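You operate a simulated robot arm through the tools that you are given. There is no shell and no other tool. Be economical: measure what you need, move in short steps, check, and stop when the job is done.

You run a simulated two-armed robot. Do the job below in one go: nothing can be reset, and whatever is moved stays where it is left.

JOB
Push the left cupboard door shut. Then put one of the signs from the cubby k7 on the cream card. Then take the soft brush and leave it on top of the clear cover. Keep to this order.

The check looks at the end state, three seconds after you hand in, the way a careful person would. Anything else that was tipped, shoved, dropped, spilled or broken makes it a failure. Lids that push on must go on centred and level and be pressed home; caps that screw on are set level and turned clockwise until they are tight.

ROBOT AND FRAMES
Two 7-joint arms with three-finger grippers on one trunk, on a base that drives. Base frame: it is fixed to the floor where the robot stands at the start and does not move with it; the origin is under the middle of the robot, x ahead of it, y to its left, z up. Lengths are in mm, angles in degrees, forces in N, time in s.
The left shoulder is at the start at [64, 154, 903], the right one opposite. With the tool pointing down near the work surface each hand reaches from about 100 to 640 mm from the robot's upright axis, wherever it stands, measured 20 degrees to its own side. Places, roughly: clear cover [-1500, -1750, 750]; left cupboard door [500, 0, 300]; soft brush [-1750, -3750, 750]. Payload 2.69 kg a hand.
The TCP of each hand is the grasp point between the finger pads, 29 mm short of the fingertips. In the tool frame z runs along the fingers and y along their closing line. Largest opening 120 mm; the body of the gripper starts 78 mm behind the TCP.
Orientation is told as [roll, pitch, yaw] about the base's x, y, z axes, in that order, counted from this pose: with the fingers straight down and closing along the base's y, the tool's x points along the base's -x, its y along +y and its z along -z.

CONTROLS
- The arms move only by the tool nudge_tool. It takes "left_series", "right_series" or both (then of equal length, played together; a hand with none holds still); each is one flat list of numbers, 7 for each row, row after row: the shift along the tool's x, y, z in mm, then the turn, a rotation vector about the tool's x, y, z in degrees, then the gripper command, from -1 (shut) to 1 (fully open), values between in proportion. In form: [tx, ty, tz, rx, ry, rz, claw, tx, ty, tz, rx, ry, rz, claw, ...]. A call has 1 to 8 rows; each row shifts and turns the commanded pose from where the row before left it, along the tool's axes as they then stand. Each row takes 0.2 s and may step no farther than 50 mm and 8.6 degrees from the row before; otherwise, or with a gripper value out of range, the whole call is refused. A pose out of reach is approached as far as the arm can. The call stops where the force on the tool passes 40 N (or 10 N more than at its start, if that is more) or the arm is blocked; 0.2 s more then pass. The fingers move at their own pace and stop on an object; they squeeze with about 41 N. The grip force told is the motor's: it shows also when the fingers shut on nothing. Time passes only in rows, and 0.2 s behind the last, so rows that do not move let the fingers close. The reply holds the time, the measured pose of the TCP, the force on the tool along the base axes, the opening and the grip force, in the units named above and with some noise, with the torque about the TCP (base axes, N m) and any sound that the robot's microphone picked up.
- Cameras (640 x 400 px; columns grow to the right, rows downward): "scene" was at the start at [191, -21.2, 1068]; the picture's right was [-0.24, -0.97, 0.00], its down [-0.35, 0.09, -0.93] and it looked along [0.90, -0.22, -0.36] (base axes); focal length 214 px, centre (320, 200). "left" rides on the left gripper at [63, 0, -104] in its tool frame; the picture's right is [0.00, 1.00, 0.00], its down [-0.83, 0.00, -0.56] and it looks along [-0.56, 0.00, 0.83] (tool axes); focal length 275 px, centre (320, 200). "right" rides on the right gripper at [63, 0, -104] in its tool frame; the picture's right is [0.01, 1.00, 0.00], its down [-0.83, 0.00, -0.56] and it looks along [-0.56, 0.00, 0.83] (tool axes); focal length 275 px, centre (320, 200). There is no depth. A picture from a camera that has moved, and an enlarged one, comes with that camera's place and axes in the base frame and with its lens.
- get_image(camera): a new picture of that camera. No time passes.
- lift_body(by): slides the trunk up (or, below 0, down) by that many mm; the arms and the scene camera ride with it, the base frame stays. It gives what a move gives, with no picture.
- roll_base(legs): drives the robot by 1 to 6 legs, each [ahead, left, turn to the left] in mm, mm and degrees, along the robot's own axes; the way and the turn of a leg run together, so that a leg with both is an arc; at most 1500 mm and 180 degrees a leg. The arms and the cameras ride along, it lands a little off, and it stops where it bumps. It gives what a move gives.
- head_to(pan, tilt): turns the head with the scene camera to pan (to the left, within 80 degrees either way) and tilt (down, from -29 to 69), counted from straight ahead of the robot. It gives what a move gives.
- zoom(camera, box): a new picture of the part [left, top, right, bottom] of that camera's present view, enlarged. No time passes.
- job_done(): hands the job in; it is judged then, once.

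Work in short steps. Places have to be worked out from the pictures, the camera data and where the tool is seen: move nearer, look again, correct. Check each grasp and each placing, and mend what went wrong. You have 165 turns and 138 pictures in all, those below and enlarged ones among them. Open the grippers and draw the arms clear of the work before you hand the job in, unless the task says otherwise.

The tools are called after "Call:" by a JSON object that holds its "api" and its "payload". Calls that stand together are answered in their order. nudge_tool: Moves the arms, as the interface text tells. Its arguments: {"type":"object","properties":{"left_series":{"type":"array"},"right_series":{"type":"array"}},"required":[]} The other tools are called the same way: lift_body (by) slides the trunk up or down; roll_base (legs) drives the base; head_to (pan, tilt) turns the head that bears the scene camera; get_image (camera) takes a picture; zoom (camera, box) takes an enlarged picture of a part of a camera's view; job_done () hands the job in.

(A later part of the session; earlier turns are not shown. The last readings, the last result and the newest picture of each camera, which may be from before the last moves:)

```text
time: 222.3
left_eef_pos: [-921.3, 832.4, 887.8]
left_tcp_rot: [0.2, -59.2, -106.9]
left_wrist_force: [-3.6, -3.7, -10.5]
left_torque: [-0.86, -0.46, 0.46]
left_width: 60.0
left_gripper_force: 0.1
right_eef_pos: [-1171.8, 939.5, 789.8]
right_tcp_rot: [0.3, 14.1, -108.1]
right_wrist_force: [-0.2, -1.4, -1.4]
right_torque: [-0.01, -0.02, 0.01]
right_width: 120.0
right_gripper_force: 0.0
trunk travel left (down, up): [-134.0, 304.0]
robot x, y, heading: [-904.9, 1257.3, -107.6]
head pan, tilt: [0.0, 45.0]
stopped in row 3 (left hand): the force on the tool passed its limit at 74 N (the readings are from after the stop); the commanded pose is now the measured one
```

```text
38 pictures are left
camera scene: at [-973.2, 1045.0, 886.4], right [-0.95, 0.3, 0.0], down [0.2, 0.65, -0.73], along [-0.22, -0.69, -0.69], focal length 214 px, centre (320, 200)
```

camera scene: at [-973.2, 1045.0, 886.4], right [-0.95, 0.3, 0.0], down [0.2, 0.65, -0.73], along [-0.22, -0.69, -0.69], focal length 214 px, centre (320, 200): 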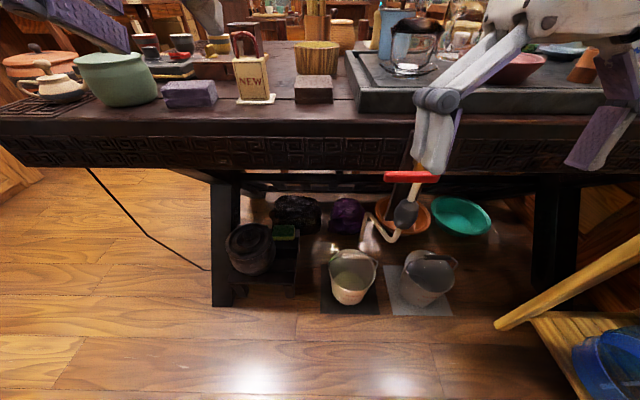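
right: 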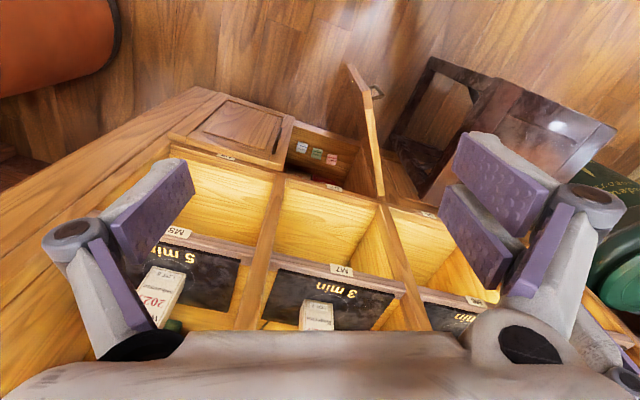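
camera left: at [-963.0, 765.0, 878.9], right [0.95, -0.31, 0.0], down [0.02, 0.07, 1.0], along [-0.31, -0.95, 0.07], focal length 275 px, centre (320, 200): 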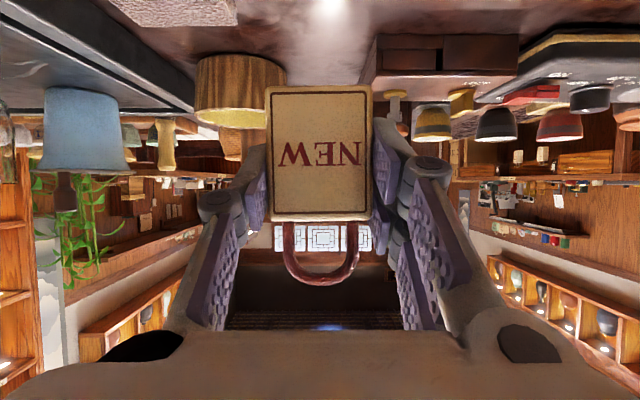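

The hand bumped my own head. I move it left, away from the head, then raise the trunk.

Call:
{"api": "nudge_tool", "payload": {"left_series": [-10, 40, 10, 0, 0, 0, -1, -20, 40, -5, 0, 0, 0, -1, -25, 30, -15, 0, 0, 0, -1]}}

Call:
{"api": "lift_body", "payload": {"by": 150}}

```text
time: 223.1
left_eef_pos: [-819.1, 783.6, 940.5]
left_tcp_rot: [0.0, -59.2, -106.7]
left_wrist_force: [0.4, 0.0, 0.6]
left_torque: [0.01, -0.04, 0.01]
left_width: 0.0
left_gripper_force: 28.2
right_eef_pos: [-1170.7, 941.3, 789.3]
right_tcp_rot: [0.2, 14.1, -108.1]
right_wrist_force: [-0.8, 0.3, -0.3]
right_torque: [0.0, -0.01, 0.0]
right_width: 119.9
right_gripper_force: 0.1
trunk travel left (down, up): [-134.0, 304.0]
robot x, y, heading: [-906.6, 1256.8, -107.9]
head pan, tilt: [0.0, 45.0]
```

```text
time: 224.9
left_eef_pos: [-821.3, 783.5, 1089.6]
left_tcp_rot: [0.0, -59.2, -106.6]
left_wrist_force: [0.5, -0.4, -0.6]
left_torque: [0.03, -0.01, 0.0]
left_width: 0.1
left_gripper_force: 28.7
right_eef_pos: [-1171.7, 941.2, 940.6]
right_tcp_rot: [0.3, 14.1, -108.2]
right_wrist_force: [-0.3, 0.3, -0.7]
right_torque: [-0.01, 0.02, 0.0]
right_width: 119.9
right_gripper_force: 0.1
trunk travel left (down, up): [-284.0, 154.0]
robot x, y, heading: [-907.1, 1257.2, -107.9]
head pan, tilt: [0.0, 45.0]
```

I drive back out to the lane and along it toward the roasting bench.

Call:
{"api": "roll_base", "payload": {"legs": [[0, 0, 90], [1130, 0, 0], [0, 0, -90], [1400, 0, 0], [1400, 0, 0]]}}

```text
time: 251.3
left_eef_pos: [-633.9, -2211.7, 1090.6]
left_tcp_rot: [0.1, -59.1, -106.9]
left_wrist_force: [-0.4, 0.5, 0.9]
left_torque: [0.03, 0.0, -0.03]
left_width: 0.0
left_gripper_force: 28.5
right_eef_pos: [-984.4, -2052.8, 941.8]
right_tcp_rot: [0.2, 14.1, -108.4]
right_wrist_force: [0.2, -0.9, 0.0]
right_torque: [-0.03, -0.03, 0.0]
right_width: 120.0
right_gripper_force: 0.0
trunk travel left (down, up): [-284.0, 154.0]
robot x, y, heading: [-718.3, -1742.4, -108.2]
head pan, tilt: [0.0, 45.0]
```

I continue 1400 ahead, then look at the bench from close.

Call:
{"api": "roll_base", "payload": {"legs": [[1350, 0, 0], [0, -250, 0]]}}

Call:
{"api": "head_to", "payload": {"pan": 0, "tilt": 35}}

Call:
{"api": "get_image", "payload": {"camera": "scene"}}

```text
time: 254.2
left_eef_pos: [-729.8, -2577.3, 1087.3]
left_tcp_rot: [-1.3, -59.2, -104.8]
left_wrist_force: [1.4, -0.8, 0.1]
left_torque: [0.0, 0.03, -0.03]
left_width: 0.0
left_gripper_force: 28.7
right_eef_pos: [-1071.5, -2424.1, 940.5]
right_tcp_rot: [-1.5, 14.0, -105.6]
right_wrist_force: [-0.1, -1.2, 0.1]
right_torque: [0.02, -0.05, -0.03]
right_width: 120.2
right_gripper_force: 0.1
trunk travel left (down, up): [-284.0, 154.0]
robot x, y, heading: [-830.2, -2100.0, -107.5]
head pan, tilt: [0.0, 45.0]
stopped in leg 1: the robot was blocked; the commanded pose is now the measured one
```

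```text
time: 254.9
left_eef_pos: [-730.4, -2578.3, 1087.5]
left_tcp_rot: [-1.6, -59.1, -105.0]
left_wrist_force: [0.7, -0.2, -0.5]
left_torque: [-0.01, 0.0, -0.01]
left_width: 0.0
left_gripper_force: 28.8
right_eef_pos: [-1071.3, -2424.1, 940.6]
right_tcp_rot: [-1.7, 14.3, -105.8]
right_wrist_force: [0.3, 1.0, -0.4]
right_torque: [-0.01, 0.06, 0.01]
right_width: 120.2
right_gripper_force: 0.1
trunk travel left (down, up): [-284.0, 154.0]
robot x, y, heading: [-829.9, -2100.0, -107.5]
head pan, tilt: [0.0, 35.0]
```

```text
37 pictures are left
camera scene: at [-875.6, -2281.3, 1055.3], right [-0.95, 0.3, 0.01], down [0.16, 0.55, -0.82], along [-0.25, -0.78, -0.58], focal length 214 px, centre (320, 200)
```

scene: 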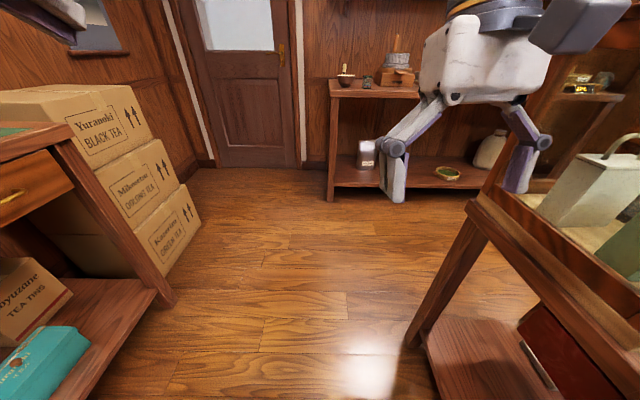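

The robot was blocked. I look to the right side to see what it touched.

Call:
{"api": "head_to", "payload": {"pan": -70, "tilt": 35}}

Call:
{"api": "get_image", "payload": {"camera": "scene"}}

```text
time: 256.3
left_eef_pos: [-730.4, -2578.3, 1086.6]
left_tcp_rot: [-1.5, -59.1, -104.8]
left_wrist_force: [-0.1, 0.4, -0.3]
left_torque: [0.0, -0.02, -0.03]
left_width: 0.2
left_gripper_force: 28.9
right_eef_pos: [-1071.3, -2426.0, 939.2]
right_tcp_rot: [-1.7, 14.2, -105.7]
right_wrist_force: [-0.1, 0.6, 0.4]
right_torque: [-0.02, -0.04, 0.0]
right_width: 119.8
right_gripper_force: 0.0
trunk travel left (down, up): [-284.0, 154.0]
robot x, y, heading: [-830.4, -2098.7, -107.9]
head pan, tilt: [-70.0, 35.0]
```

```text
36 pictures are left
camera scene: at [-936.9, -2200.9, 1056.5], right [-0.04, 1.0, 0.01], down [0.56, 0.03, -0.83], along [-0.82, -0.03, -0.56], focal length 214 px, centre (320, 200)
```

scene: 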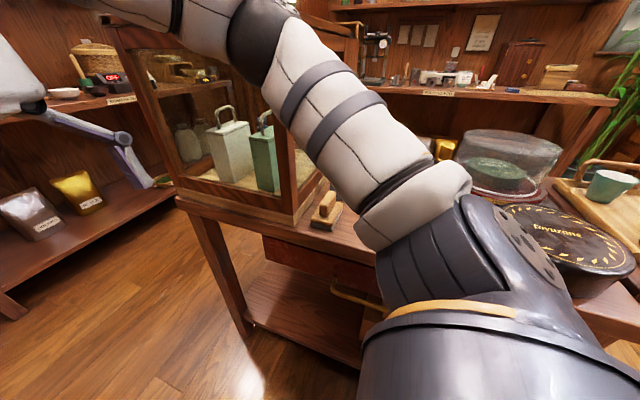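

The right elbow caught the display case's frame. I reverse, shift left 220 mm, and check the case.

Call:
{"api": "roll_base", "payload": {"legs": [[-100, 0, 0], [0, 220, 0]]}}

Call:
{"api": "get_image", "payload": {"camera": "scene"}}

```text
time: 259.4
left_eef_pos: [-505.7, -2543.6, 1090.6]
left_tcp_rot: [-0.2, -59.4, -106.4]
left_wrist_force: [-0.7, 0.7, 0.0]
left_torque: [0.01, 0.02, -0.01]
left_width: 0.1
left_gripper_force: 28.8
right_eef_pos: [-847.3, -2388.2, 940.0]
right_tcp_rot: [-0.6, 14.0, -106.3]
right_wrist_force: [0.7, 0.4, -0.5]
right_torque: [0.01, 0.01, -0.02]
right_width: 120.2
right_gripper_force: 0.0
trunk travel left (down, up): [-284.0, 154.0]
robot x, y, heading: [-593.4, -2072.4, -107.8]
head pan, tilt: [-70.0, 35.0]
```

```text
35 pictures are left
camera scene: at [-709.9, -2165.4, 1056.1], right [-0.04, 1.0, 0.0], down [0.57, 0.02, -0.82], along [-0.82, -0.03, -0.57], focal length 214 px, centre (320, 200)
```

scene: 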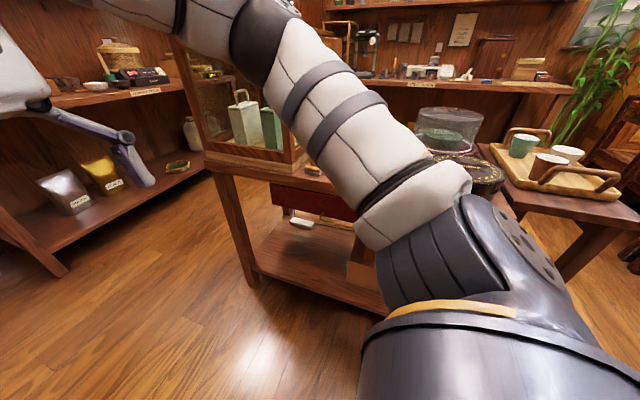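

I zoom on the table to check nothing was disturbed.

Call:
{"api": "zoom", "payload": {"camera": "scene", "box": [160, 20, 352, 290]}}

```text
1.48 times, centred on (256, 155) of scene
camera zoom: at [-709.9, -2165.4, 1056.1], right [-0.04, 1.0, 0.0], down [0.57, 0.02, -0.82], along [-0.82, -0.03, -0.57], focal length 318 px, centre (415, 267)
```

zoom: 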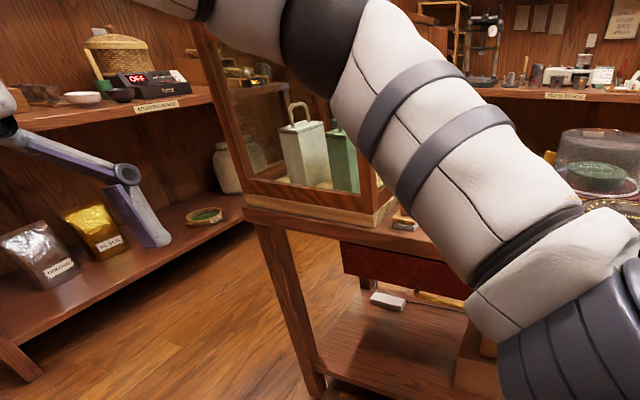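

The display case and items look in place. I drive on along a lane farther from the table, with the strafe right only past the case.

Call:
{"api": "roll_base", "payload": {"legs": [[1130, 0, 0], [0, -300, 0]]}}

Call:
{"api": "head_to", "payload": {"pan": 0, "tilt": 35}}

Call:
{"api": "get_image", "payload": {"camera": "scene"}}

```text
time: 267.6
left_eef_pos: [-1135.6, -3519.4, 1091.7]
left_tcp_rot: [-0.2, -59.2, -106.3]
left_wrist_force: [-0.4, 0.2, -0.8]
left_torque: [0.03, 0.01, 0.01]
left_width: 0.0
left_gripper_force: 28.6
right_eef_pos: [-1476.3, -3364.3, 939.2]
right_tcp_rot: [-0.7, 13.8, -106.3]
right_wrist_force: [0.1, 0.6, 0.1]
right_torque: [0.04, -0.02, 0.0]
right_width: 119.7
right_gripper_force: 0.1
trunk travel left (down, up): [-284.0, 154.0]
robot x, y, heading: [-1225.2, -3046.2, -108.1]
head pan, tilt: [-70.0, 35.0]
```

```text
time: 269.0
left_eef_pos: [-1135.4, -3519.1, 1089.8]
left_tcp_rot: [0.0, -59.3, -106.5]
left_wrist_force: [0.4, 0.0, -0.1]
left_torque: [-0.02, 0.02, -0.03]
left_width: 0.2
left_gripper_force: 28.6
right_eef_pos: [-1477.1, -3364.9, 939.8]
right_tcp_rot: [-0.6, 13.8, -106.3]
right_wrist_force: [1.1, 0.2, 0.2]
right_torque: [0.0, -0.02, 0.0]
right_width: 119.9
right_gripper_force: 0.1
trunk travel left (down, up): [-284.0, 154.0]
robot x, y, heading: [-1224.9, -3045.9, -107.9]
head pan, tilt: [0.0, 35.0]
```

```text
33 pictures are left
camera scene: at [-1278.1, -3220.8, 1056.1], right [-0.95, 0.31, 0.0], down [0.18, 0.55, -0.82], along [-0.25, -0.78, -0.57], focal length 214 px, centre (320, 200)
```

scene: 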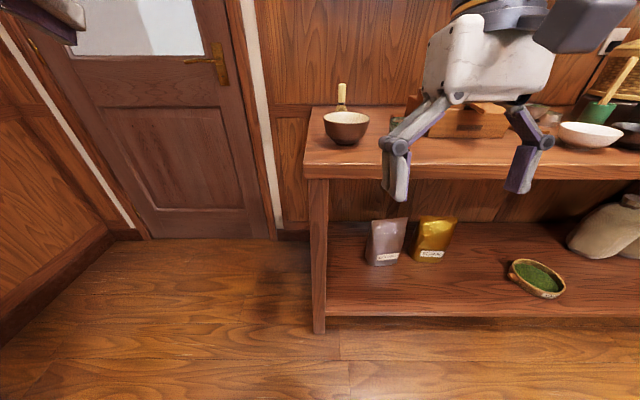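

The brush's rough place projects right behind my right hand. I look through the right wrist camera.

Call:
{"api": "get_image", "payload": {"camera": "right"}}

```text
32 pictures are left
camera right: at [-1465.8, -3330.3, 1056.9], right [0.96, -0.27, -0.01], down [-0.26, -0.91, 0.34], along [-0.1, -0.32, -0.94], focal length 275 px, centre (320, 200)
```

right: 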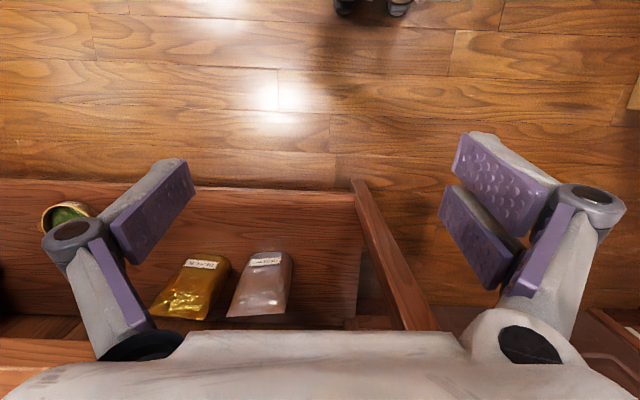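

I tilt the right hand forward so that its camera sees over the bench top.

Call:
{"api": "nudge_tool", "payload": {"right_series": [0, 0, 0, 0, -8.4, 0, 1, 0, 0, 0, 0, -8.4, 0, 1, 0, 0, 0, 0, -8.4, 0, 1, 0, 0, 0, 0, -8.4, 0, 1, 0, 0, 0, 0, -8.4, 0, 1]}}

Call:
{"api": "get_image", "payload": {"camera": "right"}}

```text
time: 270.2
left_eef_pos: [-1135.6, -3518.6, 1091.5]
left_tcp_rot: [0.0, -59.3, -106.3]
left_wrist_force: [0.1, 0.1, -1.0]
left_torque: [-0.02, -0.02, -0.02]
left_width: 0.0
left_gripper_force: 28.8
right_eef_pos: [-1477.2, -3362.4, 940.4]
right_tcp_rot: [-0.7, -28.2, -105.9]
right_wrist_force: [0.9, -0.4, 0.3]
right_torque: [0.0, 0.0, -0.01]
right_width: 120.1
right_gripper_force: 0.1
trunk travel left (down, up): [-284.0, 154.0]
robot x, y, heading: [-1215.8, -3042.9, -108.1]
head pan, tilt: [0.0, 35.0]
```

```text
31 pictures are left
camera right: at [-1447.3, -3263.9, 1003.0], right [0.96, -0.27, -0.01], down [-0.12, -0.45, 0.88], along [-0.25, -0.85, -0.47], focal length 275 px, centre (320, 200)
```

right: 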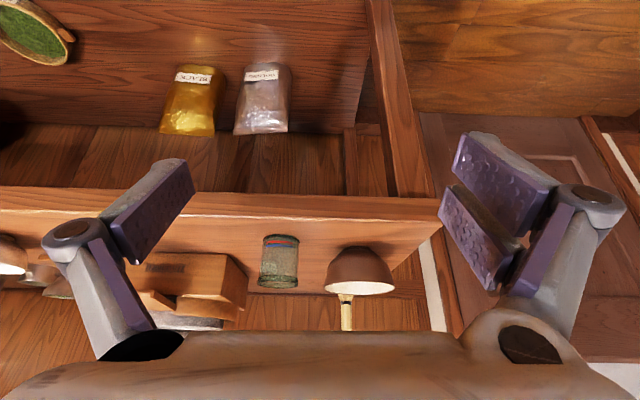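

The bowl, jar and mill are there, but the brush isn't evident. I move the right hand aside to clear the scene camera's view.

Call:
{"api": "nudge_tool", "payload": {"right_series": [0, -45, 0, 0, 0, 0, 1, 0, -45, 0, 0, 0, 0, 1, 0, -45, 0, 0, 0, 0, 1, 0, -45, 0, 0, 0, 0, 1]}}

Call:
{"api": "head_to", "payload": {"pan": -12, "tilt": 25}}

Call:
{"api": "get_image", "payload": {"camera": "scene"}}

```text
time: 271.2
left_eef_pos: [-1135.6, -3518.1, 1090.9]
left_tcp_rot: [-0.1, -59.3, -106.5]
left_wrist_force: [-1.2, 0.3, 0.3]
left_torque: [0.06, 0.0, 0.04]
left_width: 0.2
left_gripper_force: 28.8
right_eef_pos: [-1650.1, -3312.3, 939.4]
right_tcp_rot: [-0.7, -27.9, -105.7]
right_wrist_force: [0.0, -0.2, -0.1]
right_torque: [-0.01, 0.0, 0.01]
right_width: 119.9
right_gripper_force: 0.1
trunk travel left (down, up): [-284.0, 154.0]
robot x, y, heading: [-1219.5, -3047.7, -108.0]
head pan, tilt: [0.0, 35.0]
```

```text
time: 271.9
left_eef_pos: [-1136.6, -3518.9, 1091.5]
left_tcp_rot: [-0.2, -59.3, -106.4]
left_wrist_force: [-1.3, 1.1, -1.7]
left_torque: [0.02, 0.03, -0.02]
left_width: 0.0
left_gripper_force: 28.7
right_eef_pos: [-1648.4, -3313.0, 941.6]
right_tcp_rot: [-0.7, -28.2, -105.9]
right_wrist_force: [-0.6, -1.1, -0.7]
right_torque: [0.01, 0.01, 0.0]
right_width: 120.0
right_gripper_force: 0.1
trunk travel left (down, up): [-284.0, 154.0]
robot x, y, heading: [-1222.0, -3046.6, -107.9]
head pan, tilt: [-12.0, 25.0]
```

```text
30 pictures are left
camera scene: at [-1296.9, -3217.0, 1071.8], right [-0.87, 0.5, 0.0], down [0.21, 0.37, -0.91], along [-0.45, -0.79, -0.42], focal length 214 px, centre (320, 200)
```

scene: 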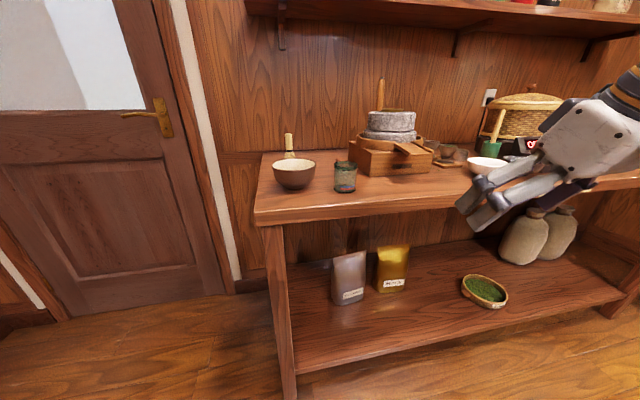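

Call:
{"api": "zoom", "payload": {"camera": "scene", "box": [256, 80, 512, 240]}}

```text
2.50 times, centred on (384, 160) of scene
camera zoom: at [-1296.9, -3217.0, 1071.8], right [-0.87, 0.5, 0.0], down [0.21, 0.37, -0.91], along [-0.45, -0.79, -0.42], focal length 536 px, centre (160, 300)
```

zoom: 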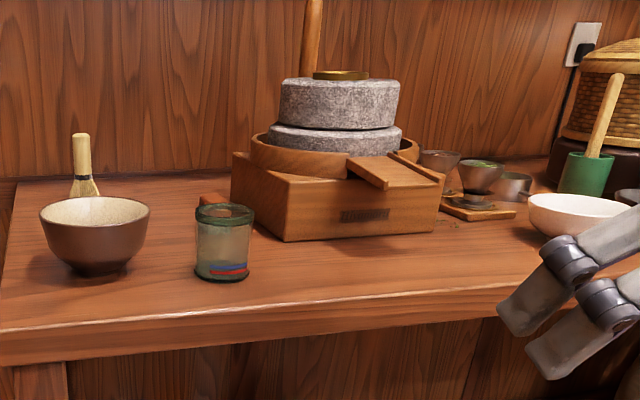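

A reddish-brown object lies behind the jar, beside the mill; this may be the brush. I strafe right 230 mm to see past the jar.

Call:
{"api": "roll_base", "payload": {"legs": [[0, -230, 0]]}}

Call:
{"api": "head_to", "payload": {"pan": 0, "tilt": 30}}

Call:
{"api": "zoom", "payload": {"camera": "scene", "box": [180, 80, 436, 240]}}

```text
time: 274.3
left_eef_pos: [-1350.9, -3449.1, 1090.8]
left_tcp_rot: [-0.1, -59.3, -106.4]
left_wrist_force: [-0.8, 0.4, 0.9]
left_torque: [-0.01, 0.04, 0.01]
left_width: 0.0
left_gripper_force: 28.7
right_eef_pos: [-1865.3, -3243.3, 942.7]
right_tcp_rot: [-0.8, -28.1, -105.8]
right_wrist_force: [-0.1, -0.3, -0.9]
right_torque: [-0.02, 0.01, 0.0]
right_width: 120.2
right_gripper_force: 0.1
trunk travel left (down, up): [-284.0, 154.0]
robot x, y, heading: [-1434.8, -2976.5, -107.7]
head pan, tilt: [-12.0, 25.0]
```

```text
time: 275.0
left_eef_pos: [-1351.1, -3448.9, 1091.4]
left_tcp_rot: [-0.2, -59.2, -106.2]
left_wrist_force: [0.1, -0.6, -0.1]
left_torque: [-0.03, -0.01, -0.01]
left_width: 0.0
left_gripper_force: 28.2
right_eef_pos: [-1865.7, -3244.4, 942.4]
right_tcp_rot: [-0.7, -28.1, -105.8]
right_wrist_force: [-0.3, 0.5, -0.5]
right_torque: [-0.02, -0.02, 0.0]
right_width: 119.8
right_gripper_force: 0.1
trunk travel left (down, up): [-284.0, 154.0]
robot x, y, heading: [-1438.5, -2974.3, -107.8]
head pan, tilt: [0.0, 30.0]
```

```text
2.50 times, centred on (308, 160) of scene
camera zoom: at [-1495.2, -3153.6, 1063.9], right [-0.95, 0.31, 0.0], down [0.15, 0.48, -0.87], along [-0.27, -0.82, -0.5], focal length 536 px, centre (350, 300)
```

zoom: 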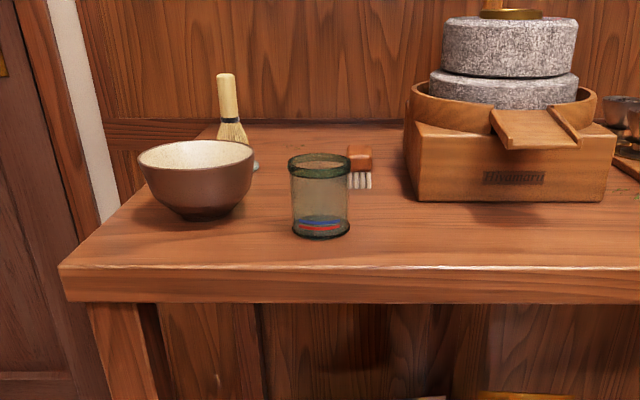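

Found it: the soft brush (brown block, white bristles) stands behind the jar at about (-1720, -3803), F≈-460, L≈-4148, on a bench top at z≈838. I pull the right hand back and up, then shift right and move closer.

Call:
{"api": "nudge_tool", "payload": {"right_series": [14, 0, -45, 0, 0, 0, 0, 14, 0, -45, 0, 0, 0, -1, 14, 0, -45, 0, 0, 0, -1]}}

Call:
{"api": "roll_base", "payload": {"legs": [[0, -110, 0], [150, 0, 0]]}}

Call:
{"api": "head_to", "payload": {"pan": 10, "tilt": 50}}

Call:
{"api": "get_image", "payload": {"camera": "scene"}}

```text
time: 275.8
left_eef_pos: [-1351.0, -3449.9, 1090.1]
left_tcp_rot: [-0.2, -59.4, -106.2]
left_wrist_force: [0.0, 0.1, 0.1]
left_torque: [0.03, -0.02, 0.0]
left_width: 0.0
left_gripper_force: 28.4
right_eef_pos: [-1829.2, -3187.1, 996.7]
right_tcp_rot: [-0.6, -28.0, -105.8]
right_wrist_force: [-0.7, -0.3, -0.9]
right_torque: [0.02, 0.0, -0.04]
right_width: 0.3
right_gripper_force: 28.4
right hand out of reach, approached as far as the arm can: row 2, 3
trunk travel left (down, up): [-284.0, 154.0]
robot x, y, heading: [-1437.9, -2974.5, -107.6]
head pan, tilt: [0.0, 30.0]
```

```text
time: 278.3
left_eef_pos: [-1502.0, -3558.4, 1089.0]
left_tcp_rot: [-0.2, -59.3, -106.2]
left_wrist_force: [-0.4, 0.1, 0.6]
left_torque: [0.02, -0.02, -0.01]
left_width: 0.0
left_gripper_force: 28.7
right_eef_pos: [-1981.3, -3296.3, 994.8]
right_tcp_rot: [-0.6, -28.1, -105.7]
right_wrist_force: [0.0, 0.1, -0.5]
right_torque: [0.01, -0.03, 0.02]
right_width: 0.0
right_gripper_force: 28.8
trunk travel left (down, up): [-284.0, 154.0]
robot x, y, heading: [-1588.3, -3083.9, -107.7]
head pan, tilt: [0.0, 30.0]
```

```text
time: 279.1
left_eef_pos: [-1501.9, -3557.0, 1090.9]
left_tcp_rot: [-0.1, -59.3, -106.1]
left_wrist_force: [0.5, 0.0, -0.5]
left_torque: [0.03, 0.0, 0.02]
left_width: 0.2
left_gripper_force: 28.4
right_eef_pos: [-1981.5, -3296.5, 995.9]
right_tcp_rot: [-0.6, -28.0, -105.7]
right_wrist_force: [0.4, 0.1, -0.1]
right_torque: [0.0, -0.01, -0.01]
right_width: 0.0
right_gripper_force: 28.9
trunk travel left (down, up): [-284.0, 154.0]
robot x, y, heading: [-1592.3, -3083.4, -107.7]
head pan, tilt: [10.0, 50.0]
```

```text
27 pictures are left
camera scene: at [-1629.0, -3252.7, 1034.4], right [-0.99, 0.13, 0.0], down [0.1, 0.76, -0.64], along [-0.09, -0.64, -0.77], focal length 214 px, centre (320, 200)
```

scene: 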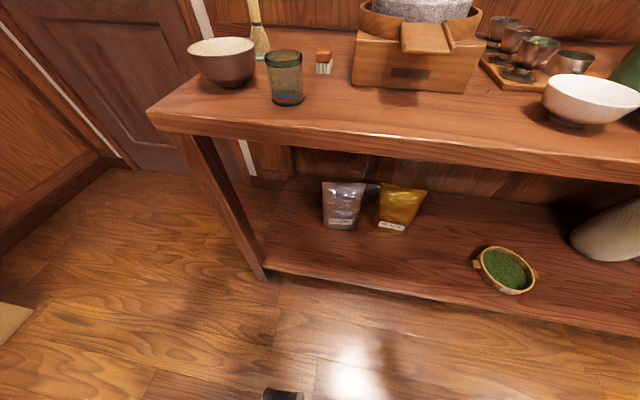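

There's still room: I drive 120 closer, and turn the left hand to point more steeply down, with the gripper opened.

Call:
{"api": "roll_base", "payload": {"legs": [[120, 0, 0]]}}

Call:
{"api": "nudge_tool", "payload": {"left_series": [0, 0, 0, 0, 7.5, 0, 0, 0, 0, 0, 0, 7.5, 0, 0, 0, 0, 0, 0, 7.5, 0, 0, 0, 0, 0, 0, 7.5, 0, 0, 0, 0, 0, 0, 7.5, 0, 0]}}

Call:
{"api": "get_image", "payload": {"camera": "left"}}

```text
time: 280.4
left_eef_pos: [-1538.3, -3671.3, 1090.5]
left_tcp_rot: [-0.1, -59.3, -106.2]
left_wrist_force: [-0.3, -0.4, -0.3]
left_torque: [0.0, -0.03, 0.04]
left_width: 0.2
left_gripper_force: 28.4
right_eef_pos: [-2017.1, -3410.0, 995.8]
right_tcp_rot: [-0.6, -28.1, -105.7]
right_wrist_force: [-0.5, -0.5, 0.2]
right_torque: [0.01, -0.01, 0.02]
right_width: 0.1
right_gripper_force: 28.9
trunk travel left (down, up): [-284.0, 154.0]
robot x, y, heading: [-1626.5, -3196.5, -107.8]
head pan, tilt: [10.0, 50.0]
```

```text
time: 281.6
left_eef_pos: [-1545.1, -3679.3, 1073.1]
left_tcp_rot: [-0.1, -21.7, -106.3]
left_wrist_force: [-0.6, -0.8, 0.3]
left_torque: [0.0, 0.04, 0.02]
left_width: 59.9
left_gripper_force: 0.0
left hand out of reach, approached as far as the arm can: row 5
right_eef_pos: [-2016.7, -3408.7, 995.3]
right_tcp_rot: [-0.5, -28.0, -105.8]
right_wrist_force: [1.0, 0.7, -0.3]
right_torque: [0.01, 0.0, -0.02]
right_width: 0.0
right_gripper_force: 28.8
trunk travel left (down, up): [-284.0, 154.0]
robot x, y, heading: [-1625.3, -3198.5, -107.8]
head pan, tilt: [10.0, 50.0]
```

```text
26 pictures are left
camera left: at [-1517.6, -3586.1, 1145.5], right [0.96, -0.29, 0.0], down [-0.16, -0.54, 0.82], along [-0.24, -0.79, -0.57], focal length 275 px, centre (320, 200)
```

left: 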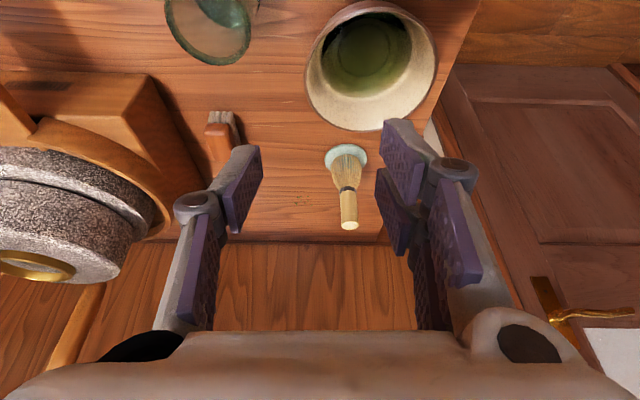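

The brush is seen at (222,135), right of the hand. I move the hand 130 right, 60 ahead and 60 down to get above it for a closer view.

Call:
{"api": "nudge_tool", "payload": {"left_series": [-8.4, -32, 19.5, 0, 0, 0, 0, -8.4, -32, 19.5, 0, 0, 0, 0, -8.4, -32, 19.5, 0, 0, 0, 0, -8.4, -32, 19.5, 0, 0, 0, 0]}}

Call:
{"api": "get_image", "payload": {"camera": "left"}}

```text
time: 282.6
left_eef_pos: [-1685.3, -3701.0, 1013.7]
left_tcp_rot: [0.0, -21.8, -106.3]
left_wrist_force: [-0.4, 0.4, 0.6]
left_torque: [0.02, -0.02, -0.01]
left_width: 60.1
left_gripper_force: 0.0
right_eef_pos: [-2017.0, -3409.3, 994.6]
right_tcp_rot: [-0.6, -28.1, -105.7]
right_wrist_force: [0.2, -0.3, -0.3]
right_torque: [0.0, -0.01, -0.02]
right_width: 0.1
right_gripper_force: 28.3
trunk travel left (down, up): [-284.0, 154.0]
robot x, y, heading: [-1622.4, -3196.9, -107.6]
head pan, tilt: [10.0, 50.0]
```

```text
25 pictures are left
camera left: at [-1658.3, -3608.0, 1085.5], right [0.96, -0.28, 0.0], down [-0.16, -0.54, 0.83], along [-0.23, -0.79, -0.56], focal length 275 px, centre (320, 200)
```

left: 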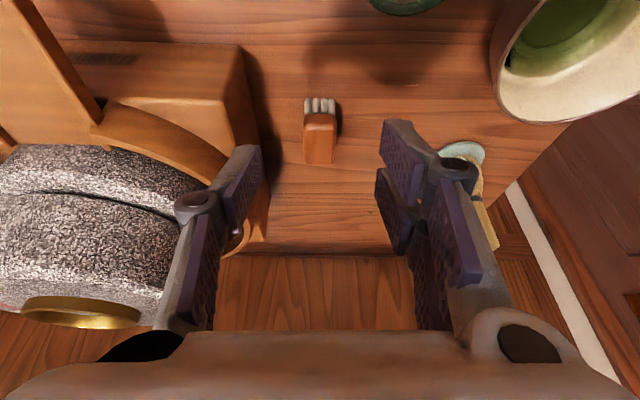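

The brush lies along the reaching direction, 37 mm wide, centred sideways under the hand, with the mill and jar clear if I come straight down. I turn the hand vertical and move above it (z ≈ 924).

Call:
{"api": "nudge_tool", "payload": {"left_series": [0, 0, 0, 0, 7.3, 0, 0, 0, 0, 0, 0, 7.3, 0, 0, 0, 0, 0, 0, 7.2, 0, 0, -40, 0, 28, 0, 0, 0, 0, -40, 0, 28, 0, 0, 0, 0, -40, 0, 28, 0, 0, 0, 0]}}

Call:
{"api": "get_image", "payload": {"camera": "left"}}

```text
time: 284.0
left_eef_pos: [-1697.7, -3752.4, 945.8]
left_tcp_rot: [0.1, 0.1, -106.3]
left_wrist_force: [0.3, 0.8, 0.9]
left_torque: [0.0, -0.01, 0.01]
left_width: 60.1
left_gripper_force: 0.0
left hand out of reach, approached as far as the arm can: row 4, 5, 6
right_eef_pos: [-2017.1, -3408.0, 995.2]
right_tcp_rot: [-0.5, -28.1, -105.7]
right_wrist_force: [-1.0, 0.1, -0.1]
right_torque: [0.0, -0.04, -0.02]
right_width: 0.0
right_gripper_force: 28.5
trunk travel left (down, up): [-284.0, 154.0]
robot x, y, heading: [-1624.0, -3197.6, -107.9]
head pan, tilt: [10.0, 50.0]
```

```text
24 pictures are left
camera left: at [-1680.9, -3692.0, 1049.0], right [0.96, -0.29, 0.0], down [-0.24, -0.8, 0.56], along [-0.16, -0.53, -0.83], focal length 275 px, centre (320, 200)
```

left: 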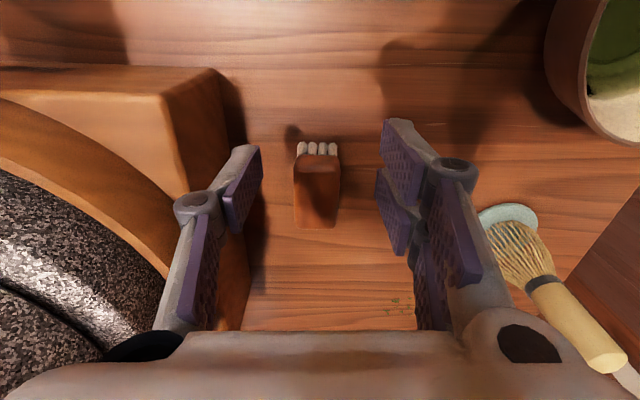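

The arm's reach ends about 70 mm short. I raise the trunk 130 and drive 60 closer, then continue.

Call:
{"api": "lift_body", "payload": {"by": 130}}

Call:
{"api": "roll_base", "payload": {"legs": [[60, 0, 0]]}}

Call:
{"api": "get_image", "payload": {"camera": "left"}}

```text
time: 285.6
left_eef_pos: [-1675.7, -3682.1, 1230.9]
left_tcp_rot: [-0.5, -17.5, -106.3]
left_wrist_force: [0.4, 0.3, -0.1]
left_torque: [0.03, -0.03, -0.01]
left_width: 59.6
left_gripper_force: 0.0
right_eef_pos: [-2016.9, -3409.9, 1124.2]
right_tcp_rot: [-0.6, -28.0, -105.6]
right_wrist_force: [-0.6, 0.1, -0.3]
right_torque: [0.01, -0.01, 0.01]
right_width: 0.3
right_gripper_force: 28.7
trunk travel left (down, up): [-414.0, 24.0]
robot x, y, heading: [-1624.4, -3196.7, -107.8]
head pan, tilt: [10.0, 50.0]
```

```text
time: 286.5
left_eef_pos: [-1694.0, -3739.2, 1230.9]
left_tcp_rot: [-0.7, -17.5, -106.3]
left_wrist_force: [-0.2, -0.1, 0.6]
left_torque: [0.04, -0.01, -0.01]
left_width: 60.0
left_gripper_force: 0.1
right_eef_pos: [-2035.3, -3465.1, 1125.3]
right_tcp_rot: [-0.6, -28.2, -105.8]
right_wrist_force: [0.1, -1.0, -0.8]
right_torque: [0.05, -0.03, 0.01]
right_width: 0.0
right_gripper_force: 28.8
trunk travel left (down, up): [-414.0, 24.0]
robot x, y, heading: [-1643.4, -3251.6, -107.8]
head pan, tilt: [10.0, 50.0]
```

```text
23 pictures are left
camera left: at [-1667.9, -3651.7, 1310.8], right [0.96, -0.29, -0.01], down [-0.17, -0.6, 0.78], along [-0.23, -0.75, -0.63], focal length 275 px, centre (320, 200)
```

left: 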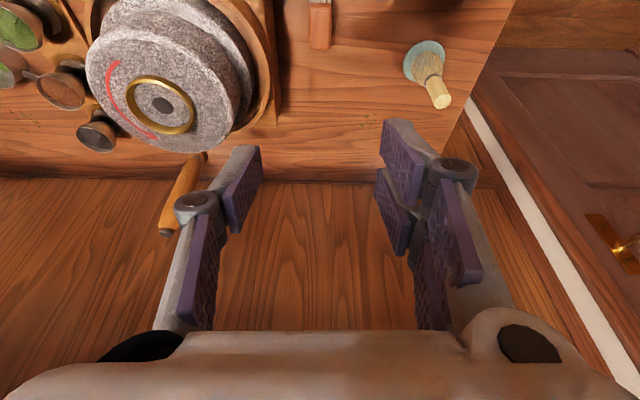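

I turn the hand vertical again and begin descending over the brush.

Call:
{"api": "nudge_tool", "payload": {"left_series": [0, 0, 0, 0, 5.8, 0, 0, 0, 0, 0, 0, 5.8, 0, 0, 0, 0, 0, 0, 5.8, 0, 0, -14, 0, 47, 0, 0, 0, 0, -14, 0, 47, 0, 0, 0, 0, -14, -1, 47, 0, 0, 0, 0, -14, -1, 47, 0, 0, 0, 0, -14, 0, 47, 0, 0, 0, 0]}}

Call:
{"api": "get_image", "payload": {"camera": "left"}}

```text
time: 288.3
left_eef_pos: [-1743.9, -3834.7, 992.8]
left_tcp_rot: [-0.5, -11.7, -106.3]
left_wrist_force: [-0.6, 0.5, -0.1]
left_torque: [0.01, -0.01, 0.02]
left_width: 59.9
left_gripper_force: 0.1
left hand out of reach, approached as far as the arm can: row 1, 2, 3
right_eef_pos: [-2033.6, -3466.9, 1126.3]
right_tcp_rot: [-0.6, -28.0, -105.8]
right_wrist_force: [0.6, -0.2, 0.0]
right_torque: [0.01, 0.01, 0.02]
right_width: 0.0
right_gripper_force: 28.4
trunk travel left (down, up): [-414.0, 24.0]
robot x, y, heading: [-1642.6, -3253.9, -107.8]
head pan, tilt: [10.0, 50.0]
```

```text
22 pictures are left
camera left: at [-1719.3, -3755.6, 1080.1], right [0.96, -0.29, -0.01], down [-0.2, -0.67, 0.71], along [-0.21, -0.68, -0.7], focal length 275 px, centre (320, 200)
```

left: 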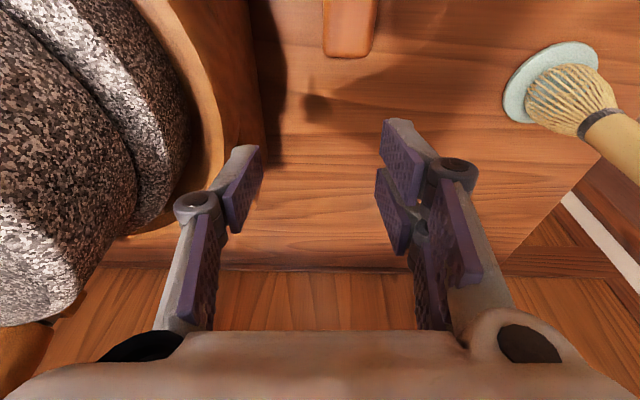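

I correct: 29 back, 19.5 left, finish straightening the hand, and lower to z ≈ 935.

Call:
{"api": "nudge_tool", "payload": {"left_series": [28, 19.5, -6, 0, 0, 0, 0, 0, 0, 0, 0, 5.8, 0, 0, 0, 0, 0, 0, 5.8, 0, 0, 0, 0, 30, 0, 0, 0, 0, 0, 0, 30, 0, 0, 0, 0]}}

Call:
{"api": "get_image", "payload": {"camera": "left"}}

```text
time: 289.5
left_eef_pos: [-1714.2, -3807.8, 930.2]
left_tcp_rot: [-0.6, -0.1, -106.5]
left_wrist_force: [0.4, 0.0, -0.6]
left_torque: [-0.04, -0.01, 0.02]
left_width: 59.6
left_gripper_force: 0.1
left hand out of reach, approached as far as the arm can: row 3
right_eef_pos: [-2034.5, -3465.5, 1125.0]
right_tcp_rot: [-0.6, -28.2, -105.7]
right_wrist_force: [1.0, -0.1, -0.1]
right_torque: [0.0, -0.03, -0.03]
right_width: 0.0
right_gripper_force: 28.5
trunk travel left (down, up): [-414.0, 24.0]
robot x, y, heading: [-1645.4, -3255.7, -108.0]
head pan, tilt: [10.0, 50.0]
```

```text
21 pictures are left
camera left: at [-1695.4, -3747.5, 1034.2], right [0.96, -0.29, -0.01], down [-0.23, -0.8, 0.56], along [-0.17, -0.53, -0.83], focal length 275 px, centre (320, 200)
```

left: 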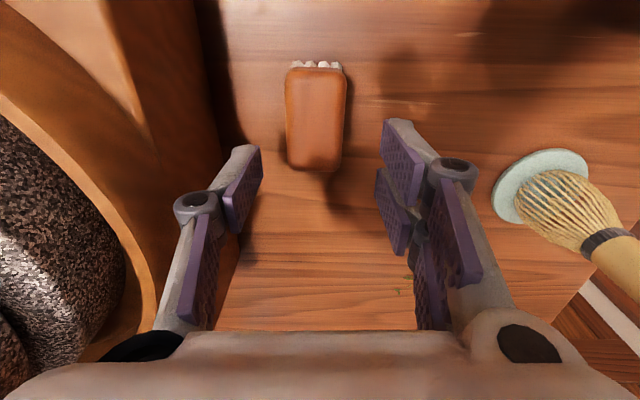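

The brush is centred between the fingers sideways and ~10 mm nearer than the TCP. I correct and descend to z ≈ 875.

Call:
{"api": "nudge_tool", "payload": {"left_series": [10, -3, 15, 0, 0, 0, 0, 0, 0, 20, 0, 0, 0, 0, 0, 0, 20, 0, 0, 0, 0, 0, 0, 0, 0, 0, 0, 0]}}

Call:
{"api": "get_image", "payload": {"camera": "left"}}

```text
time: 290.5
left_eef_pos: [-1714.5, -3796.5, 877.4]
left_tcp_rot: [-0.5, -0.1, -106.5]
left_wrist_force: [-1.0, 0.4, 5.2]
left_torque: [0.09, -0.2, 0.02]
left_width: 60.4
left_gripper_force: 0.1
right_eef_pos: [-2036.1, -3465.0, 1126.6]
right_tcp_rot: [-0.6, -28.2, -105.7]
right_wrist_force: [0.1, -0.1, -0.3]
right_torque: [0.01, -0.02, 0.0]
right_width: 0.0
right_gripper_force: 28.2
trunk travel left (down, up): [-414.0, 24.0]
robot x, y, heading: [-1645.4, -3253.2, -107.8]
head pan, tilt: [10.0, 50.0]
```

```text
20 pictures are left
camera left: at [-1696.2, -3736.2, 980.4], right [0.96, -0.29, -0.01], down [-0.23, -0.8, 0.56], along [-0.17, -0.53, -0.83], focal length 275 px, centre (320, 200)
```

left: 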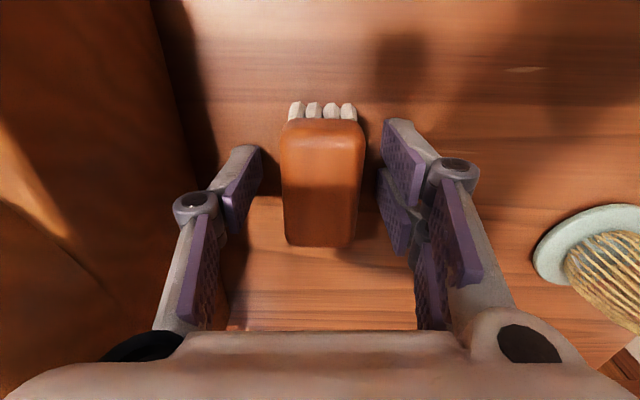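

The fingertips just touch the bench (5 N). I lift 3 mm and close on the brush.

Call:
{"api": "nudge_tool", "payload": {"left_series": [0, 0, -3, 0, 0, 0, 0, 0, 0, 0, 0, 0, 0, -0.4, 0, 0, 0, 0, 0, 0, -1, 0, 0, 0, 0, 0, 0, -1]}}

```text
time: 291.5
left_eef_pos: [-1714.6, -3795.3, 879.5]
left_tcp_rot: [-0.6, -0.1, -106.5]
left_wrist_force: [0.6, 0.8, -0.3]
left_torque: [0.03, 0.02, -0.01]
left_width: 30.0
left_gripper_force: 40.4
right_eef_pos: [-2035.1, -3464.8, 1126.7]
right_tcp_rot: [-0.5, -28.1, -105.8]
right_wrist_force: [-0.1, 0.5, 0.5]
right_torque: [0.01, 0.02, 0.01]
right_width: 0.0
right_gripper_force: 27.9
trunk travel left (down, up): [-414.0, 24.0]
robot x, y, heading: [-1646.3, -3254.5, -107.8]
head pan, tilt: [10.0, 50.0]
```

Gripped at 30 mm width. I lift straight up 150 mm and check.

Call:
{"api": "nudge_tool", "payload": {"left_series": [0, 0, -20, 0, 0, 0, -1, 0, 0, -40, 0, 0, 0, -1, 0, 0, -45, 0, 0, 0, -1, 0, 0, -45, 0, 0, 0, -1]}}

Call:
{"api": "get_image", "payload": {"camera": "left"}}

```text
time: 292.5
left_eef_pos: [-1711.2, -3793.0, 1028.6]
left_tcp_rot: [-0.5, -0.2, -106.6]
left_wrist_force: [-0.8, 0.4, -0.9]
left_torque: [0.0, -0.02, 0.03]
left_width: 30.1
left_gripper_force: 41.5
left hand out of reach, approached as far as the arm can: row 4
right_eef_pos: [-2034.5, -3465.4, 1125.8]
right_tcp_rot: [-0.5, -28.1, -105.6]
right_wrist_force: [1.1, 0.6, -0.2]
right_torque: [-0.06, 0.0, 0.02]
right_width: 0.2
right_gripper_force: 28.3
trunk travel left (down, up): [-414.0, 24.0]
robot x, y, heading: [-1643.0, -3255.8, -107.8]
head pan, tilt: [10.0, 50.0]
```

```text
19 pictures are left
camera left: at [-1692.8, -3733.0, 1132.6], right [0.96, -0.29, -0.01], down [-0.23, -0.8, 0.56], along [-0.17, -0.53, -0.83], focal length 275 px, centre (320, 200)
```

left: 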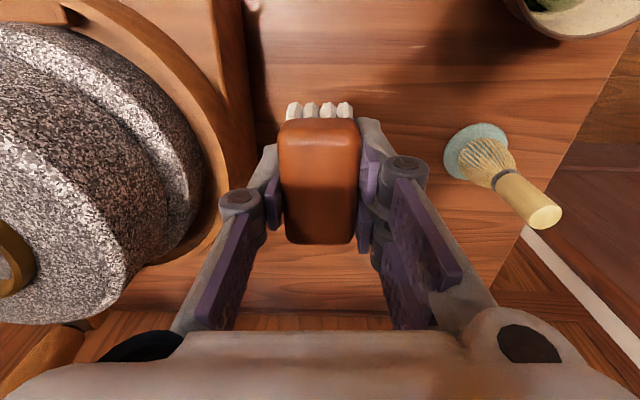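

The brush is held. The clear cover lies near the far edge of the middle table (F≈-958, L≈-2164), so I'll approach from the corridor on the press-bench side: back off, strafe right, turn.

Call:
{"api": "roll_base", "payload": {"legs": [[-300, 0, 0], [0, -1040, 0], [0, 0, -90], [0, 0, -90]]}}

Call:
{"api": "head_to", "payload": {"pan": -20, "tilt": 25}}

Call:
{"api": "get_image", "payload": {"camera": "scene"}}

```text
time: 302.4
left_eef_pos: [-2604.3, -3186.4, 1029.0]
left_tcp_rot: [-0.8, -0.2, -106.5]
left_wrist_force: [0.6, 0.1, -0.5]
left_torque: [-0.05, -0.02, 0.02]
left_width: 30.0
left_gripper_force: 41.3
right_eef_pos: [-2927.5, -2858.3, 1126.5]
right_tcp_rot: [-0.8, -28.0, -105.9]
right_wrist_force: [-0.1, 0.4, -0.4]
right_torque: [0.02, 0.03, 0.04]
right_width: 0.0
right_gripper_force: 28.1
trunk travel left (down, up): [-414.0, 24.0]
robot x, y, heading: [-2538.0, -2644.2, -107.7]
head pan, tilt: [10.0, 50.0]
stopped in leg 2: the robot was blocked; the commanded pose is now the measured one
```

```text
time: 303.4
left_eef_pos: [-2604.7, -3187.9, 1028.9]
left_tcp_rot: [-0.8, -0.1, -106.7]
left_wrist_force: [-0.6, 0.6, -0.3]
left_torque: [0.01, 0.03, 0.02]
left_width: 29.9
left_gripper_force: 41.3
right_eef_pos: [-2926.9, -2858.1, 1126.5]
right_tcp_rot: [-0.8, -28.0, -105.8]
right_wrist_force: [0.7, -0.2, 0.0]
right_torque: [0.03, -0.01, 0.03]
right_width: 0.3
right_gripper_force: 28.7
trunk travel left (down, up): [-414.0, 24.0]
robot x, y, heading: [-2541.0, -2646.3, -107.9]
head pan, tilt: [-20.0, 25.0]
```

```text
18 pictures are left
camera scene: at [-2601.2, -2749.6, 1218.4], right [-0.79, 0.61, 0.0], down [0.26, 0.34, -0.91], along [-0.56, -0.72, -0.42], focal length 214 px, centre (320, 200)
```

scene: 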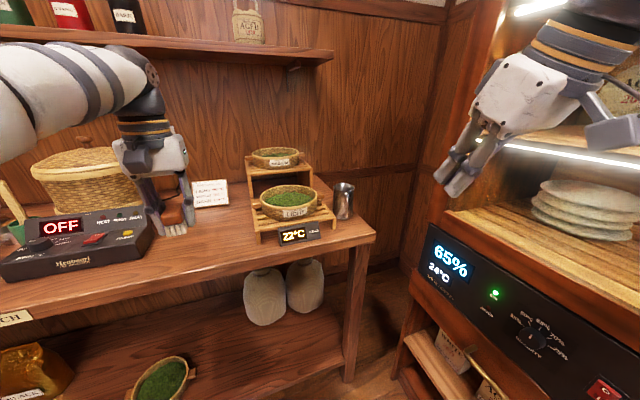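

The right elbow met the humidity cabinet, so I return 150 mm toward the table side and turn left through the free side to heading 72°.

Call:
{"api": "roll_base", "payload": {"legs": [[0, 150, 0], [0, 0, 90], [0, 0, 90]]}}

Call:
{"api": "head_to", "payload": {"pan": 0, "tilt": 30}}

Call:
{"api": "get_image", "payload": {"camera": "scene"}}

```text
time: 312.8
left_eef_pos: [-2328.6, -2153.5, 1028.8]
left_tcp_rot: [-0.6, -0.2, 73.2]
left_wrist_force: [-0.5, -0.2, -0.2]
left_torque: [0.01, -0.03, 0.02]
left_width: 29.7
left_gripper_force: 40.7
right_eef_pos: [-2006.4, -2483.3, 1124.9]
right_tcp_rot: [-0.6, -27.9, 73.9]
right_wrist_force: [0.1, -1.7, 0.6]
right_torque: [-0.01, -0.03, 0.01]
right_width: 0.0
right_gripper_force: 28.2
trunk travel left (down, up): [-414.0, 24.0]
robot x, y, heading: [-2400.9, -2691.0, 71.9]
head pan, tilt: [-20.0, 25.0]
```

```text
time: 313.6
left_eef_pos: [-2326.9, -2153.1, 1027.7]
left_tcp_rot: [-0.6, 0.0, 73.2]
left_wrist_force: [0.8, 0.4, -0.5]
left_torque: [0.02, -0.02, -0.05]
left_width: 29.9
left_gripper_force: 41.1
right_eef_pos: [-2005.9, -2483.9, 1125.8]
right_tcp_rot: [-0.5, -28.0, 73.8]
right_wrist_force: [0.5, 0.2, -0.1]
right_torque: [0.0, -0.03, -0.01]
right_width: 0.0
right_gripper_force: 28.8
trunk travel left (down, up): [-414.0, 24.0]
robot x, y, heading: [-2400.1, -2696.5, 71.9]
head pan, tilt: [0.0, 30.0]
```

```text
17 pictures are left
camera scene: at [-2359.4, -2575.1, 1210.4], right [0.95, -0.31, 0.0], down [-0.16, -0.48, -0.87], along [0.27, 0.82, -0.5], focal length 214 px, centre (320, 200)
```

scene: 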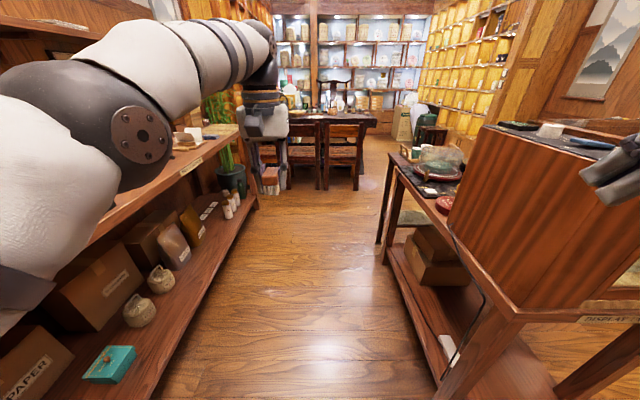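

The corridor is clear, table edge at F≈-1010 and press bench at F≈-2077. I drive ahead 1040 while easing 90 mm left to stay centred.

Call:
{"api": "roll_base", "payload": {"legs": [[350, 70, 0], [690, 20, 0]]}}

Call:
{"api": "head_to", "payload": {"pan": -60, "tilt": 35}}

Call:
{"api": "get_image", "payload": {"camera": "scene"}}

```text
time: 319.3
left_eef_pos: [-2087.3, -1133.3, 1029.2]
left_tcp_rot: [-0.7, 0.0, 73.3]
left_wrist_force: [-0.2, 0.9, -1.1]
left_torque: [-0.02, 0.0, 0.03]
left_width: 30.0
left_gripper_force: 41.4
right_eef_pos: [-1765.8, -1462.2, 1126.0]
right_tcp_rot: [-0.5, -28.0, 73.8]
right_wrist_force: [-0.4, -0.3, 0.3]
right_torque: [-0.04, -0.02, -0.02]
right_width: 0.0
right_gripper_force: 28.7
trunk travel left (down, up): [-414.0, 24.0]
robot x, y, heading: [-2159.4, -1668.0, 71.8]
head pan, tilt: [0.0, 30.0]
```

```text
time: 320.6
left_eef_pos: [-2087.7, -1132.3, 1029.4]
left_tcp_rot: [-0.7, -0.1, 73.3]
left_wrist_force: [-0.2, -0.5, -0.3]
left_torque: [-0.01, 0.0, 0.02]
left_width: 30.1
left_gripper_force: 41.5
right_eef_pos: [-1765.3, -1461.8, 1125.3]
right_tcp_rot: [-0.5, -28.1, 73.8]
right_wrist_force: [0.4, -0.3, 0.2]
right_torque: [-0.01, 0.03, 0.01]
right_width: 0.2
right_gripper_force: 28.2
trunk travel left (down, up): [-414.0, 24.0]
robot x, y, heading: [-2158.8, -1673.1, 71.7]
head pan, tilt: [-60.0, 35.0]
```

```text
16 pictures are left
camera scene: at [-2061.1, -1621.5, 1202.6], right [0.21, -0.98, 0.0], down [-0.56, -0.12, -0.82], along [0.8, 0.17, -0.57], focal length 214 px, centre (320, 200)
```

scene: 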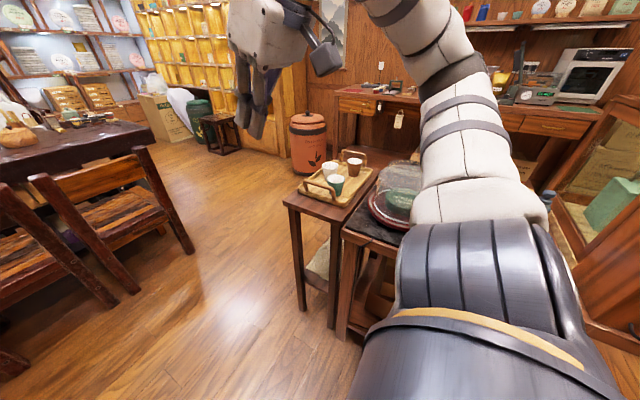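

The dome is ahead-right near the table's near edge. I turn to face it (heading -18°).

Call:
{"api": "roll_base", "payload": {"legs": [[0, 0, -90]]}}

Call:
{"api": "head_to", "payload": {"pan": 0, "tilt": 35}}

Call:
{"api": "get_image", "payload": {"camera": "scene"}}

```text
time: 324.8
left_eef_pos: [-1618.1, -1738.8, 1029.3]
left_tcp_rot: [-0.6, -0.1, -16.4]
left_wrist_force: [0.2, -1.0, -1.0]
left_torque: [0.02, 0.01, 0.0]
left_width: 29.9
left_gripper_force: 41.0
right_eef_pos: [-1946.8, -2062.0, 1125.5]
right_tcp_rot: [-0.5, -28.0, -15.8]
right_wrist_force: [-0.6, -0.2, -0.4]
right_torque: [-0.02, 0.02, 0.02]
right_width: 0.2
right_gripper_force: 28.0
trunk travel left (down, up): [-414.0, 24.0]
robot x, y, heading: [-2160.9, -1667.6, -17.5]
head pan, tilt: [-60.0, 35.0]
```

```text
time: 326.1
left_eef_pos: [-1618.4, -1738.2, 1028.6]
left_tcp_rot: [-0.5, 0.0, -16.4]
left_wrist_force: [0.0, -0.1, -1.2]
left_torque: [-0.01, 0.0, -0.04]
left_width: 29.7
left_gripper_force: 41.1
right_eef_pos: [-1946.1, -2060.9, 1125.6]
right_tcp_rot: [-0.5, -28.0, -15.8]
right_wrist_force: [-0.1, 0.9, 0.2]
right_torque: [0.01, -0.01, -0.02]
right_width: 0.1
right_gripper_force: 28.7
trunk travel left (down, up): [-414.0, 24.0]
robot x, y, heading: [-2156.5, -1668.1, -17.8]
head pan, tilt: [0.0, 35.0]
```

```text
15 pictures are left
camera scene: at [-2043.1, -1706.3, 1202.6], right [-0.31, -0.95, 0.0], down [-0.55, 0.18, -0.82], along [0.78, -0.25, -0.57], focal length 214 px, centre (320, 200)
```

scene: 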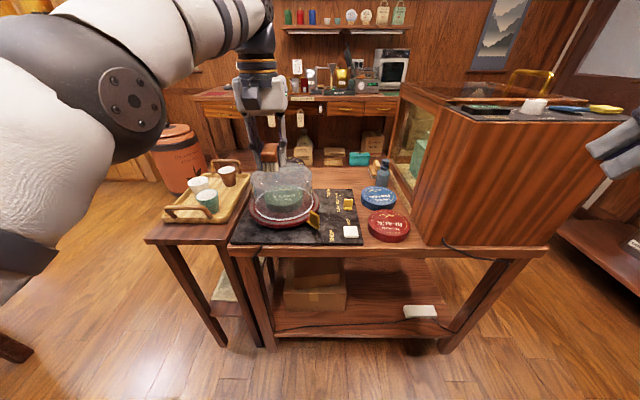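

The dome is in plain view. I zoom for its geometry.

Call:
{"api": "zoom", "payload": {"camera": "scene", "box": [216, 120, 376, 260]}}

```text
2.86 times, centred on (296, 190) of scene
camera zoom: at [-2043.1, -1706.3, 1202.6], right [-0.31, -0.95, 0.0], down [-0.55, 0.18, -0.82], along [0.78, -0.25, -0.57], focal length 613 px, centre (389, 229)
```

zoom: 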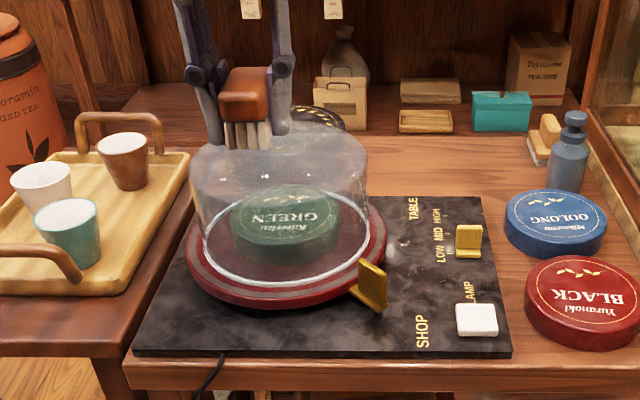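

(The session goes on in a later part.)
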